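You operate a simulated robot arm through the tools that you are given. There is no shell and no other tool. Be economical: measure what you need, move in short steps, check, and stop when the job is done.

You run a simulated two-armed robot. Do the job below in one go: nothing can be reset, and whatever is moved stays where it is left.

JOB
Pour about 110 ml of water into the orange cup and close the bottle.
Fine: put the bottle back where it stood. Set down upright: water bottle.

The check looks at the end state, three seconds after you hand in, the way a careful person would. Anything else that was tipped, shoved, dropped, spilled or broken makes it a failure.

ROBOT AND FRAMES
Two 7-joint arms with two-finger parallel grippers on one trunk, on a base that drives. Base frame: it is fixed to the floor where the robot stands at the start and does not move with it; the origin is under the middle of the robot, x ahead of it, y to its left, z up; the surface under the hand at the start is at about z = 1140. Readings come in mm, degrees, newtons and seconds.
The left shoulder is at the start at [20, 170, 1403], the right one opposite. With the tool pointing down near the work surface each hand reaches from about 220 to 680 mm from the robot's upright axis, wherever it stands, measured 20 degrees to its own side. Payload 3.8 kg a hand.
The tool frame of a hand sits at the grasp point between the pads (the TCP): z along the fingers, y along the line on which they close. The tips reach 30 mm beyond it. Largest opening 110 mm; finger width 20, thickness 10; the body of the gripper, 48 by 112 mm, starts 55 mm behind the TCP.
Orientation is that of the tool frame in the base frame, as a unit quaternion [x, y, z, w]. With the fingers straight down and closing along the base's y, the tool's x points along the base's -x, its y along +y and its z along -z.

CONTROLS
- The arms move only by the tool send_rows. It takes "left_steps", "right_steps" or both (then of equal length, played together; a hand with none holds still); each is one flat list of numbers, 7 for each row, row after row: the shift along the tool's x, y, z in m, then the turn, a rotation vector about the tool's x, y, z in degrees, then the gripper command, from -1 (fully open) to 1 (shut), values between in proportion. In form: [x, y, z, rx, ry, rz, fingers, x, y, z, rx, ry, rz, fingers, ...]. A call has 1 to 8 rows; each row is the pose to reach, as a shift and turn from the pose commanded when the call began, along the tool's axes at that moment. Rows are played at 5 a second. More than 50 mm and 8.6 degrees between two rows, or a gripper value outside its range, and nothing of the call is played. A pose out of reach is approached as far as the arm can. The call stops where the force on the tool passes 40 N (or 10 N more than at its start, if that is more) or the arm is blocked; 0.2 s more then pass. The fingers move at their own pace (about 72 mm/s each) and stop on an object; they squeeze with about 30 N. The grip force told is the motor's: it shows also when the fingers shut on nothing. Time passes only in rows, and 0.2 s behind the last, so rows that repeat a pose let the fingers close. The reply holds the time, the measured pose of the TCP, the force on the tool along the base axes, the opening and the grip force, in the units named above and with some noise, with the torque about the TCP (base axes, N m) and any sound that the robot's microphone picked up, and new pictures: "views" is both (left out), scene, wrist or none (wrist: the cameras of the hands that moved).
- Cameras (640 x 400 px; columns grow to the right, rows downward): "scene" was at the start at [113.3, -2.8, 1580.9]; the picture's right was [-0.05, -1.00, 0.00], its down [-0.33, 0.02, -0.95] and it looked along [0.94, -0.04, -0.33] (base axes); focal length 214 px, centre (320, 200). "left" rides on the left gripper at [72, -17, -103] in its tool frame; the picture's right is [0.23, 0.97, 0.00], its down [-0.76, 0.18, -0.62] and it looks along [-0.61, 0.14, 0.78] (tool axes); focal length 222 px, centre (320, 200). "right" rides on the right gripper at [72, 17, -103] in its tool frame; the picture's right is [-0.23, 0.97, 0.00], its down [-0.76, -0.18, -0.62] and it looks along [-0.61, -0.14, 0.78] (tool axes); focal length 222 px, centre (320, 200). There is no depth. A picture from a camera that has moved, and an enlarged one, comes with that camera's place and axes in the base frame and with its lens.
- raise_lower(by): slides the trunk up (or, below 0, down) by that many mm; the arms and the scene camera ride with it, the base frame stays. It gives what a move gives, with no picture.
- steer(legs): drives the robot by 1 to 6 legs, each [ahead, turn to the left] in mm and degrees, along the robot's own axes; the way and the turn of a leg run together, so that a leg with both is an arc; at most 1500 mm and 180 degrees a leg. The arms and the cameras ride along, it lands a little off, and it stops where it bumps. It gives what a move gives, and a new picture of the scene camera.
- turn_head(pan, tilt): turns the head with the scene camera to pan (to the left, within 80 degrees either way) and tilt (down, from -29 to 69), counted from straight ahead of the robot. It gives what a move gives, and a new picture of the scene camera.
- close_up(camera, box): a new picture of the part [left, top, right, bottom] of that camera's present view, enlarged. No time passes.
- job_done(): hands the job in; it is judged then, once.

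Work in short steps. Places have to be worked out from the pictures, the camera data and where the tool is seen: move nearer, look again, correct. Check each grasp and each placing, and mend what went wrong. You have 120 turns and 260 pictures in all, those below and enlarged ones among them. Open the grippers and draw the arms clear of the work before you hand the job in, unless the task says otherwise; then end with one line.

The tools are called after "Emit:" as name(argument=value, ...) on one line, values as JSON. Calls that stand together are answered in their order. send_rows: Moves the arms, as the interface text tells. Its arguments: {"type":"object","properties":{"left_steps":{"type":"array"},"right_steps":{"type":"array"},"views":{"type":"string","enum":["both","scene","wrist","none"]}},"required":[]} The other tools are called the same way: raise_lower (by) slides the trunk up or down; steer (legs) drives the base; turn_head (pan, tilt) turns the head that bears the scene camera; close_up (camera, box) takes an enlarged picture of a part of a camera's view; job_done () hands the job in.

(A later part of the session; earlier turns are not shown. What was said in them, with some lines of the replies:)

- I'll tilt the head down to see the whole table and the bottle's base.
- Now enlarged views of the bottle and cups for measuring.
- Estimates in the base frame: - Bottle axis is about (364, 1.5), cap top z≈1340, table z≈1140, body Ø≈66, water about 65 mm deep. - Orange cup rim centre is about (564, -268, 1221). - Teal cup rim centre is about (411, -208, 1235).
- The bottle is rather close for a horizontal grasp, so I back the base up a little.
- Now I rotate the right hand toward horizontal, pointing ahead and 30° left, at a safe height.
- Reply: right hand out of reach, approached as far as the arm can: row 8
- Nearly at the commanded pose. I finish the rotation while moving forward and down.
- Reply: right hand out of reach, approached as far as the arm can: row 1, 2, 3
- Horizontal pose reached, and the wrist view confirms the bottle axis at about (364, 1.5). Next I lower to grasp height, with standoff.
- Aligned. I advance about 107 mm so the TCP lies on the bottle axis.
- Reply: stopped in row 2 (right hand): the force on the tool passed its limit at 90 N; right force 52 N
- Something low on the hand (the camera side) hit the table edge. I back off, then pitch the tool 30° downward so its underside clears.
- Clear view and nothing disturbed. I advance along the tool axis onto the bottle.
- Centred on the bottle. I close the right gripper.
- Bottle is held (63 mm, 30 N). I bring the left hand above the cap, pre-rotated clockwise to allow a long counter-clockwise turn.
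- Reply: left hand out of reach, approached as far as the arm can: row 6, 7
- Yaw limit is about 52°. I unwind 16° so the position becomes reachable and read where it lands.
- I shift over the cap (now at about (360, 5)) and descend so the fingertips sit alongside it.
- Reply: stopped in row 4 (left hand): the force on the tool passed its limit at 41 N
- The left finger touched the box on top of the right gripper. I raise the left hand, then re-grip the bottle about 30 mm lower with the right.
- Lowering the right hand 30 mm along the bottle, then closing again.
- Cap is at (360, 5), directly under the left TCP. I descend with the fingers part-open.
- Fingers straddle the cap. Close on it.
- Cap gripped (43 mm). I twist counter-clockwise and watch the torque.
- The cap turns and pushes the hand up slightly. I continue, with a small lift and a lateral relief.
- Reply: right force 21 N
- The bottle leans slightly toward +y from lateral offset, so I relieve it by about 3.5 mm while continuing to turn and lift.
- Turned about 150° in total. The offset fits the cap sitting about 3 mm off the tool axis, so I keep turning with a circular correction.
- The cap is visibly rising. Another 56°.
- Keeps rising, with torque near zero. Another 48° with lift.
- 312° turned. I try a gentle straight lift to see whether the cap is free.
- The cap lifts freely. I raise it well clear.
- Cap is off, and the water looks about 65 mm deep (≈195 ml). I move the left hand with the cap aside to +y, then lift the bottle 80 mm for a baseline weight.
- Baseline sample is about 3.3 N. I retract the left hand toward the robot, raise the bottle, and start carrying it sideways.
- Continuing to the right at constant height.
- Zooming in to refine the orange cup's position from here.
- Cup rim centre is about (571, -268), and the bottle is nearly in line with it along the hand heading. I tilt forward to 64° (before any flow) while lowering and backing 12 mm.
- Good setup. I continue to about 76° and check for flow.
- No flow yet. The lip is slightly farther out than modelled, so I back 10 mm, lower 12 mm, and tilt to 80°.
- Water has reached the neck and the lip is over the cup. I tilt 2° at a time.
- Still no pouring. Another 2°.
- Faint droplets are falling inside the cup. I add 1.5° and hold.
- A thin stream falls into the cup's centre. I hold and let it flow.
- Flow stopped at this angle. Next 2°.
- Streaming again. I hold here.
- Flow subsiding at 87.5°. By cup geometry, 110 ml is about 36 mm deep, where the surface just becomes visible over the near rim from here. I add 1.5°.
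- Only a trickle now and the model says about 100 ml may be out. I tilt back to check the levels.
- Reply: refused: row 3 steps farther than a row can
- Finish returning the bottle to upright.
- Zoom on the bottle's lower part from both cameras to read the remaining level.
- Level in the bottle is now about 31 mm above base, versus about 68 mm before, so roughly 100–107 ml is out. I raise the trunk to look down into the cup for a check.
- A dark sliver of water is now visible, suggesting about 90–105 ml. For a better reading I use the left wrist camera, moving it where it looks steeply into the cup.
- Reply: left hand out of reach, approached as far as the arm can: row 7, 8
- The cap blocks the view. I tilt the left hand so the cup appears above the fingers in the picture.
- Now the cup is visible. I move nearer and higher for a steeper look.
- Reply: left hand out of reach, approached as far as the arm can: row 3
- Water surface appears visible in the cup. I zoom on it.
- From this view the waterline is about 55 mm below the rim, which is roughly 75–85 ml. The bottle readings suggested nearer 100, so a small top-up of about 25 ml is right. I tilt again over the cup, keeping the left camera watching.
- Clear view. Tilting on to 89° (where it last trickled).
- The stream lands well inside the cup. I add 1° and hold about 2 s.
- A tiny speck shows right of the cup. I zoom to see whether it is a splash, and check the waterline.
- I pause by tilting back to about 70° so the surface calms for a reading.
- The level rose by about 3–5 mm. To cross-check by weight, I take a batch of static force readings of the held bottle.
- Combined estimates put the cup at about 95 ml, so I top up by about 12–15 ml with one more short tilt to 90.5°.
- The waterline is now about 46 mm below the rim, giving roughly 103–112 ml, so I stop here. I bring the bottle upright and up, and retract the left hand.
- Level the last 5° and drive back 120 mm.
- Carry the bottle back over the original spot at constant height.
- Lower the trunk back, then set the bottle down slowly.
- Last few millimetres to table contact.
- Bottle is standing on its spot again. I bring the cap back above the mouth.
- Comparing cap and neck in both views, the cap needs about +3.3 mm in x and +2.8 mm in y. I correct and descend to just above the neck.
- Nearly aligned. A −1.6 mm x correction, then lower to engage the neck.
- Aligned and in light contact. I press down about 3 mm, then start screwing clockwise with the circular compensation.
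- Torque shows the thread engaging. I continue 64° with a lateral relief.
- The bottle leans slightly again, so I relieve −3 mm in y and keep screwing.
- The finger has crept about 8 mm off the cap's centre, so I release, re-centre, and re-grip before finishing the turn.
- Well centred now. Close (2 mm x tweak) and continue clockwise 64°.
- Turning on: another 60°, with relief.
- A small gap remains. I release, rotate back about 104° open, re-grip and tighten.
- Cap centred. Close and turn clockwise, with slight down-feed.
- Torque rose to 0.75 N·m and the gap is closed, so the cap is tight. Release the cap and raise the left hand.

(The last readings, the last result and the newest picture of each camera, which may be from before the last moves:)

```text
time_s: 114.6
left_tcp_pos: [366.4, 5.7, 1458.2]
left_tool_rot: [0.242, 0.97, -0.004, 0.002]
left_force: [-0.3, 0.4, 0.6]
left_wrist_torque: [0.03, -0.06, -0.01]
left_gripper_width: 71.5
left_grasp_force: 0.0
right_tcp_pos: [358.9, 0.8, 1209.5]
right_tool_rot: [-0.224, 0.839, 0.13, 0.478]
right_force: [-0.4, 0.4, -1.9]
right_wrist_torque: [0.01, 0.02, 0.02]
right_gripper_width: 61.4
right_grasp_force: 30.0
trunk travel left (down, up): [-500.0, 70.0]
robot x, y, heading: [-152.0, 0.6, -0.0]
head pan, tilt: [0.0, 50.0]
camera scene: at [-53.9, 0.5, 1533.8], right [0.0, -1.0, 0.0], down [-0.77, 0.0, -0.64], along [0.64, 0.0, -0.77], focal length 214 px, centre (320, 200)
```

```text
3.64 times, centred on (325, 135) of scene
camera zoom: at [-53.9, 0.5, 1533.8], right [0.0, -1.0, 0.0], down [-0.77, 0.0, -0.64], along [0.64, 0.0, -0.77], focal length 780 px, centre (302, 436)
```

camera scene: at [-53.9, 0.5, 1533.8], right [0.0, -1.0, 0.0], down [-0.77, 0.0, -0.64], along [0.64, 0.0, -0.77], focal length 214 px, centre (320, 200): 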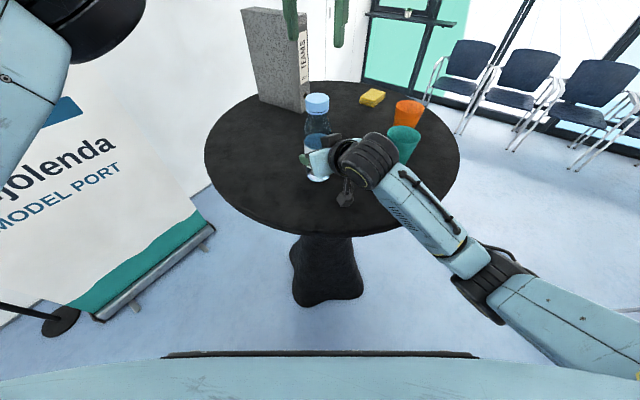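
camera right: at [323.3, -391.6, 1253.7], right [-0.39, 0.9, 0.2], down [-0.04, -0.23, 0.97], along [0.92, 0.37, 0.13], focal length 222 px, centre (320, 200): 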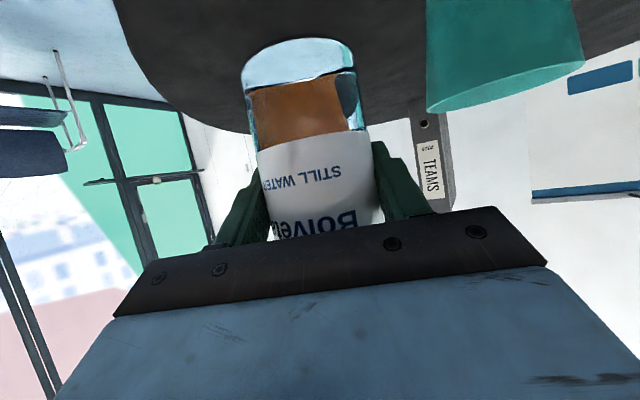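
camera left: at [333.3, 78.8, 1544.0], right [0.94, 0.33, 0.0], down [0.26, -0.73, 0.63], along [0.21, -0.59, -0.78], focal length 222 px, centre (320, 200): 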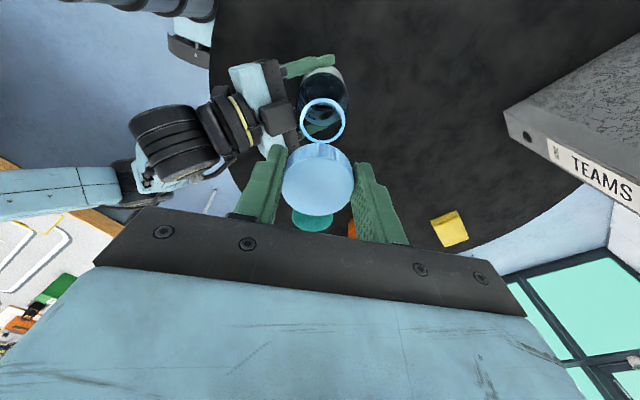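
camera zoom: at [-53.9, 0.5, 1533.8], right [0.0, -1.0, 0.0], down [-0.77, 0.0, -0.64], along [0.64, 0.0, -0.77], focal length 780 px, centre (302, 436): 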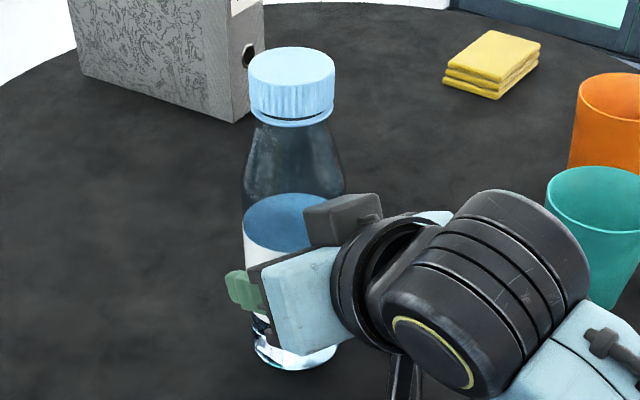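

The cap is on. The bottle sits about 5 mm toward +y of its first spot, so I nudge it back (lift 4 mm, shift, lower).

Emit:
send_rows(right_steps=[-0.0035, 0, -0.002, 0, 0, 0, 1, -0.003, -0.002, -0.003, 0, 0, 0, 1, -0.0024, -0.0039, -0.0039, 0, 0, 0, 1, -0.0006, -0.0039, -0.0029, 0, 0, 0, 1, 0.0011, -0.0039, -0.0019, 0, 0, 0, 1, 0.0015, -0.0039, -0.0016, 0, 0, 0, 1], views="none")

Emit:
close_up(camera="scene", box=[270, 80, 380, 190])

```text
time_s: 116.0
left_tcp_pos: [367.8, 5.6, 1457.5]
left_tool_rot: [0.24, 0.971, -0.005, 0.004]
left_force: [0.1, -0.6, 0.6]
left_wrist_torque: [0.02, 0.0, 0.02]
left_gripper_width: 71.3
left_grasp_force: 0.0
right_tcp_pos: [361.8, -3.4, 1208.5]
right_tool_rot: [-0.223, 0.839, 0.13, 0.479]
right_force: [0.1, -1.0, 1.3]
right_wrist_torque: [0.02, -0.08, -0.05]
right_gripper_width: 61.2
right_grasp_force: 29.8
trunk travel left (down, up): [-500.0, 70.0]
robot x, y, heading: [-149.7, 1.9, -0.1]
head pan, tilt: [0.0, 50.0]
```

```text
3.64 times, centred on (325, 135) of scene
camera zoom: at [-53.4, 1.1, 1533.8], right [0.0, -1.0, 0.0], down [-0.77, 0.0, -0.64], along [0.64, 0.0, -0.77], focal length 780 px, centre (302, 436)
```

zoom: 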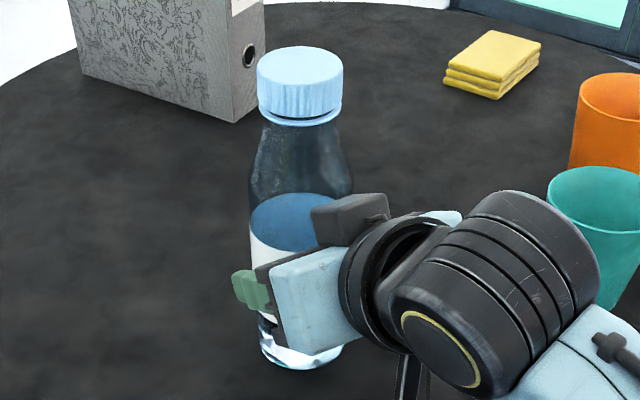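

Back on the spot and in contact. Open the right hand and retreat along its axis.

Emit:
send_rows(right_steps=[0, 0, 0, 0, 0, 0, 0.4, 0, 0, 0, 0, 0, 0, -0.2, 0, 0, 0, 0, 0, 0, -0.8, 0, 0, 0, 0, 0, 0, -0.8, 0, 0, -0.03, 0, 0, 0, -0.8, 0, 0, -0.07, 0, 0, 0, -0.8, 0, 0, -0.11, 0, 0, 0, -0.8, 0, 0, -0.15, 0, 0, 0, -0.8], views="scene")

Emit:
close_up(camera="scene", box=[270, 80, 380, 190])

```text
time_s: 117.8
left_tcp_pos: [367.7, 6.8, 1457.2]
left_tool_rot: [0.24, 0.971, -0.002, 0.003]
left_force: [0.5, 0.6, -0.6]
left_wrist_torque: [-0.04, 0.01, 0.01]
left_gripper_width: 71.4
left_grasp_force: 0.1
right_tcp_pos: [245.2, -69.3, 1286.9]
right_tool_rot: [-0.223, 0.839, 0.13, 0.479]
right_force: [0.0, -0.7, -0.3]
right_wrist_torque: [-0.01, -0.02, 0.02]
right_gripper_width: 98.9
right_grasp_force: 0.0
trunk travel left (down, up): [-500.0, 70.0]
robot x, y, heading: [-154.2, 0.8, 0.0]
head pan, tilt: [0.0, 50.0]
camera scene: at [-53.8, 0.8, 1533.8], right [0.0, -1.0, 0.0], down [-0.77, 0.0, -0.64], along [0.64, 0.0, -0.77], focal length 214 px, centre (320, 200)
```

scene: 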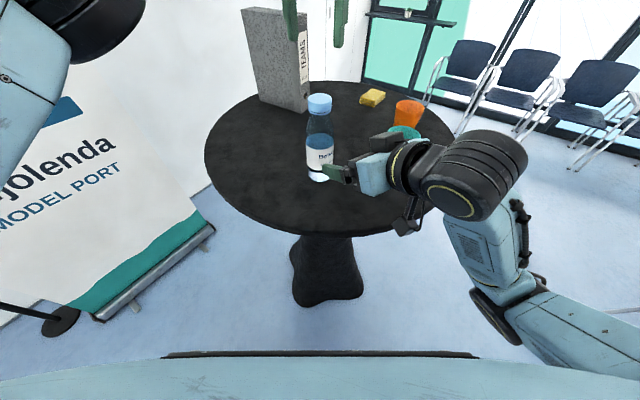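

```text
3.64 times, centred on (325, 135) of scene
camera zoom: at [-53.8, 0.8, 1533.8], right [0.0, -1.0, 0.0], down [-0.77, 0.0, -0.64], along [0.64, 0.0, -0.77], focal length 780 px, centre (302, 436)
```

zoom: 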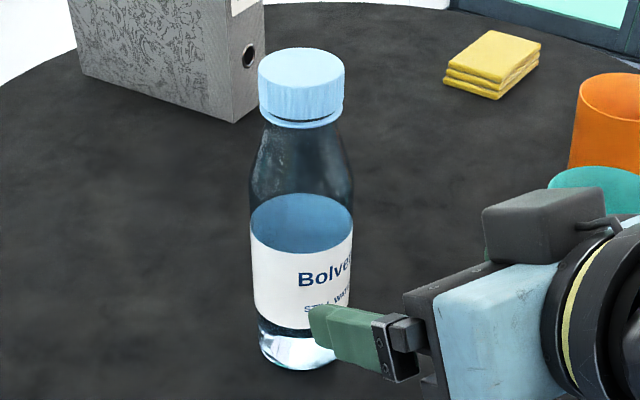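

Bottle stands upright and capped. I draw both arms up and back, then inspect.

Emit:
send_rows(left_steps=[0, 0, -0.03, 0, 0, 0, -1, 0.035, -0.004, -0.05, 0, 0, 0, -1, 0.075, -0.008, -0.06, 0, 0, 0, -1, 0.118, -0.012, -0.07, 0, 0, 0, -1, 0.16, -0.017, -0.08, 0, 0, 0, -1], right_steps=[-0.026, -0.01, -0.025, 0, 0, 0, -1, -0.052, -0.03, -0.05, 0, 0, 0, -1, -0.078, -0.05, -0.075, 0, 0, 0, -1, -0.104, -0.08, -0.1, 0, 0, 0, -1, -0.12, -0.11, -0.12, 0, 0, 0, -1], views="none")

Emit:
turn_head(pan=-12, tilt=40)

Emit:
close_up(camera="scene", box=[240, 130, 400, 230])

```text
time_s: 119.0
left_tcp_pos: [211.6, 66.6, 1537.6]
left_tool_rot: [0.24, 0.971, -0.004, 0.003]
left_force: [-0.8, 0.3, 0.1]
left_wrist_torque: [-0.01, -0.02, 0.0]
left_gripper_width: 109.9
left_grasp_force: 0.3
right_tcp_pos: [263.3, -187.1, 1448.0]
right_tool_rot: [-0.223, 0.839, 0.13, 0.479]
right_force: [0.2, 0.0, -1.0]
right_wrist_torque: [-0.01, 0.0, 0.01]
right_gripper_width: 110.0
right_grasp_force: 0.1
right hand out of reach, approached as far as the arm can: row 1
trunk travel left (down, up): [-500.0, 70.0]
robot x, y, heading: [-153.9, 4.5, -0.1]
head pan, tilt: [0.0, 50.0]
```

```text
time_s: 119.7
left_tcp_pos: [214.6, 65.7, 1538.4]
left_tool_rot: [0.24, 0.971, -0.004, 0.003]
left_force: [0.4, 0.5, -0.5]
left_wrist_torque: [-0.04, 0.02, -0.01]
left_gripper_width: 110.1
left_grasp_force: 0.1
right_tcp_pos: [267.0, -186.3, 1445.2]
right_tool_rot: [-0.223, 0.84, 0.13, 0.478]
right_force: [0.0, 0.5, -0.5]
right_wrist_torque: [-0.01, 0.03, 0.01]
right_gripper_width: 109.9
right_grasp_force: 0.0
trunk travel left (down, up): [-500.0, 70.0]
robot x, y, heading: [-151.8, -0.5, -0.1]
head pan, tilt: [-12.0, 40.0]
camera scene: at [-46.6, -16.3, 1547.8], right [-0.21, -0.98, 0.0], down [-0.63, 0.13, -0.77], along [0.75, -0.16, -0.64], focal length 214 px, centre (320, 200)
```

scene: 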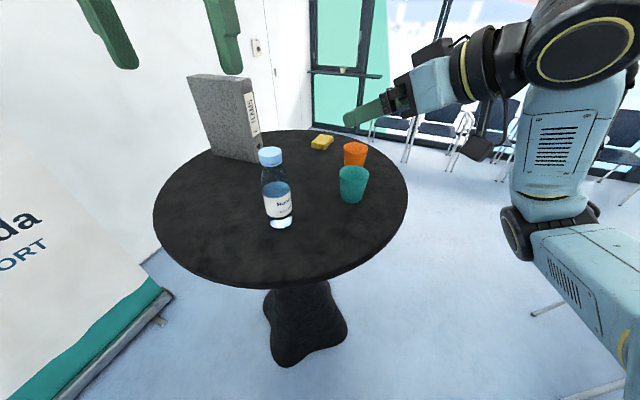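

```text
4.00 times, centred on (320, 180) of scene
camera zoom: at [-46.6, -16.3, 1547.8], right [-0.21, -0.98, 0.0], down [-0.63, 0.13, -0.77], along [0.75, -0.16, -0.64], focal length 858 px, centre (320, 280)
```

zoom: 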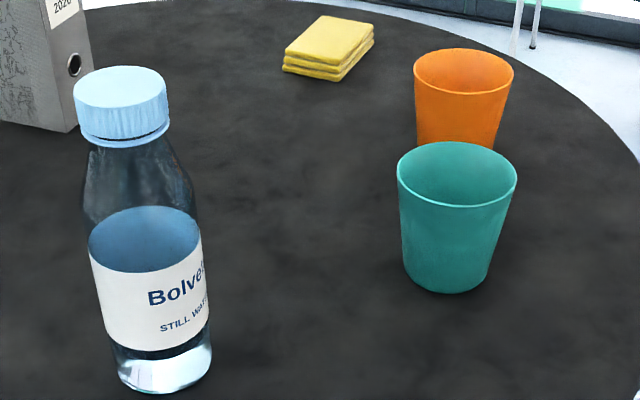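

Bottle is capped and upright on its spot, there is no visible spill, the cups, binder and sponge look unmoved, and both hands are open and clear. I hand in.

Emit:
job_done()

```text
The job is handed in.
```

I poured about 110 ml of water into the orange cup by my estimate. That comes from the water levels and the bottle's weight, and could be off by 10 to 15 ml. The bottle is closed tightly and back upright within a few millimetres of where it stood, and I saw no spill and nothing else moved.
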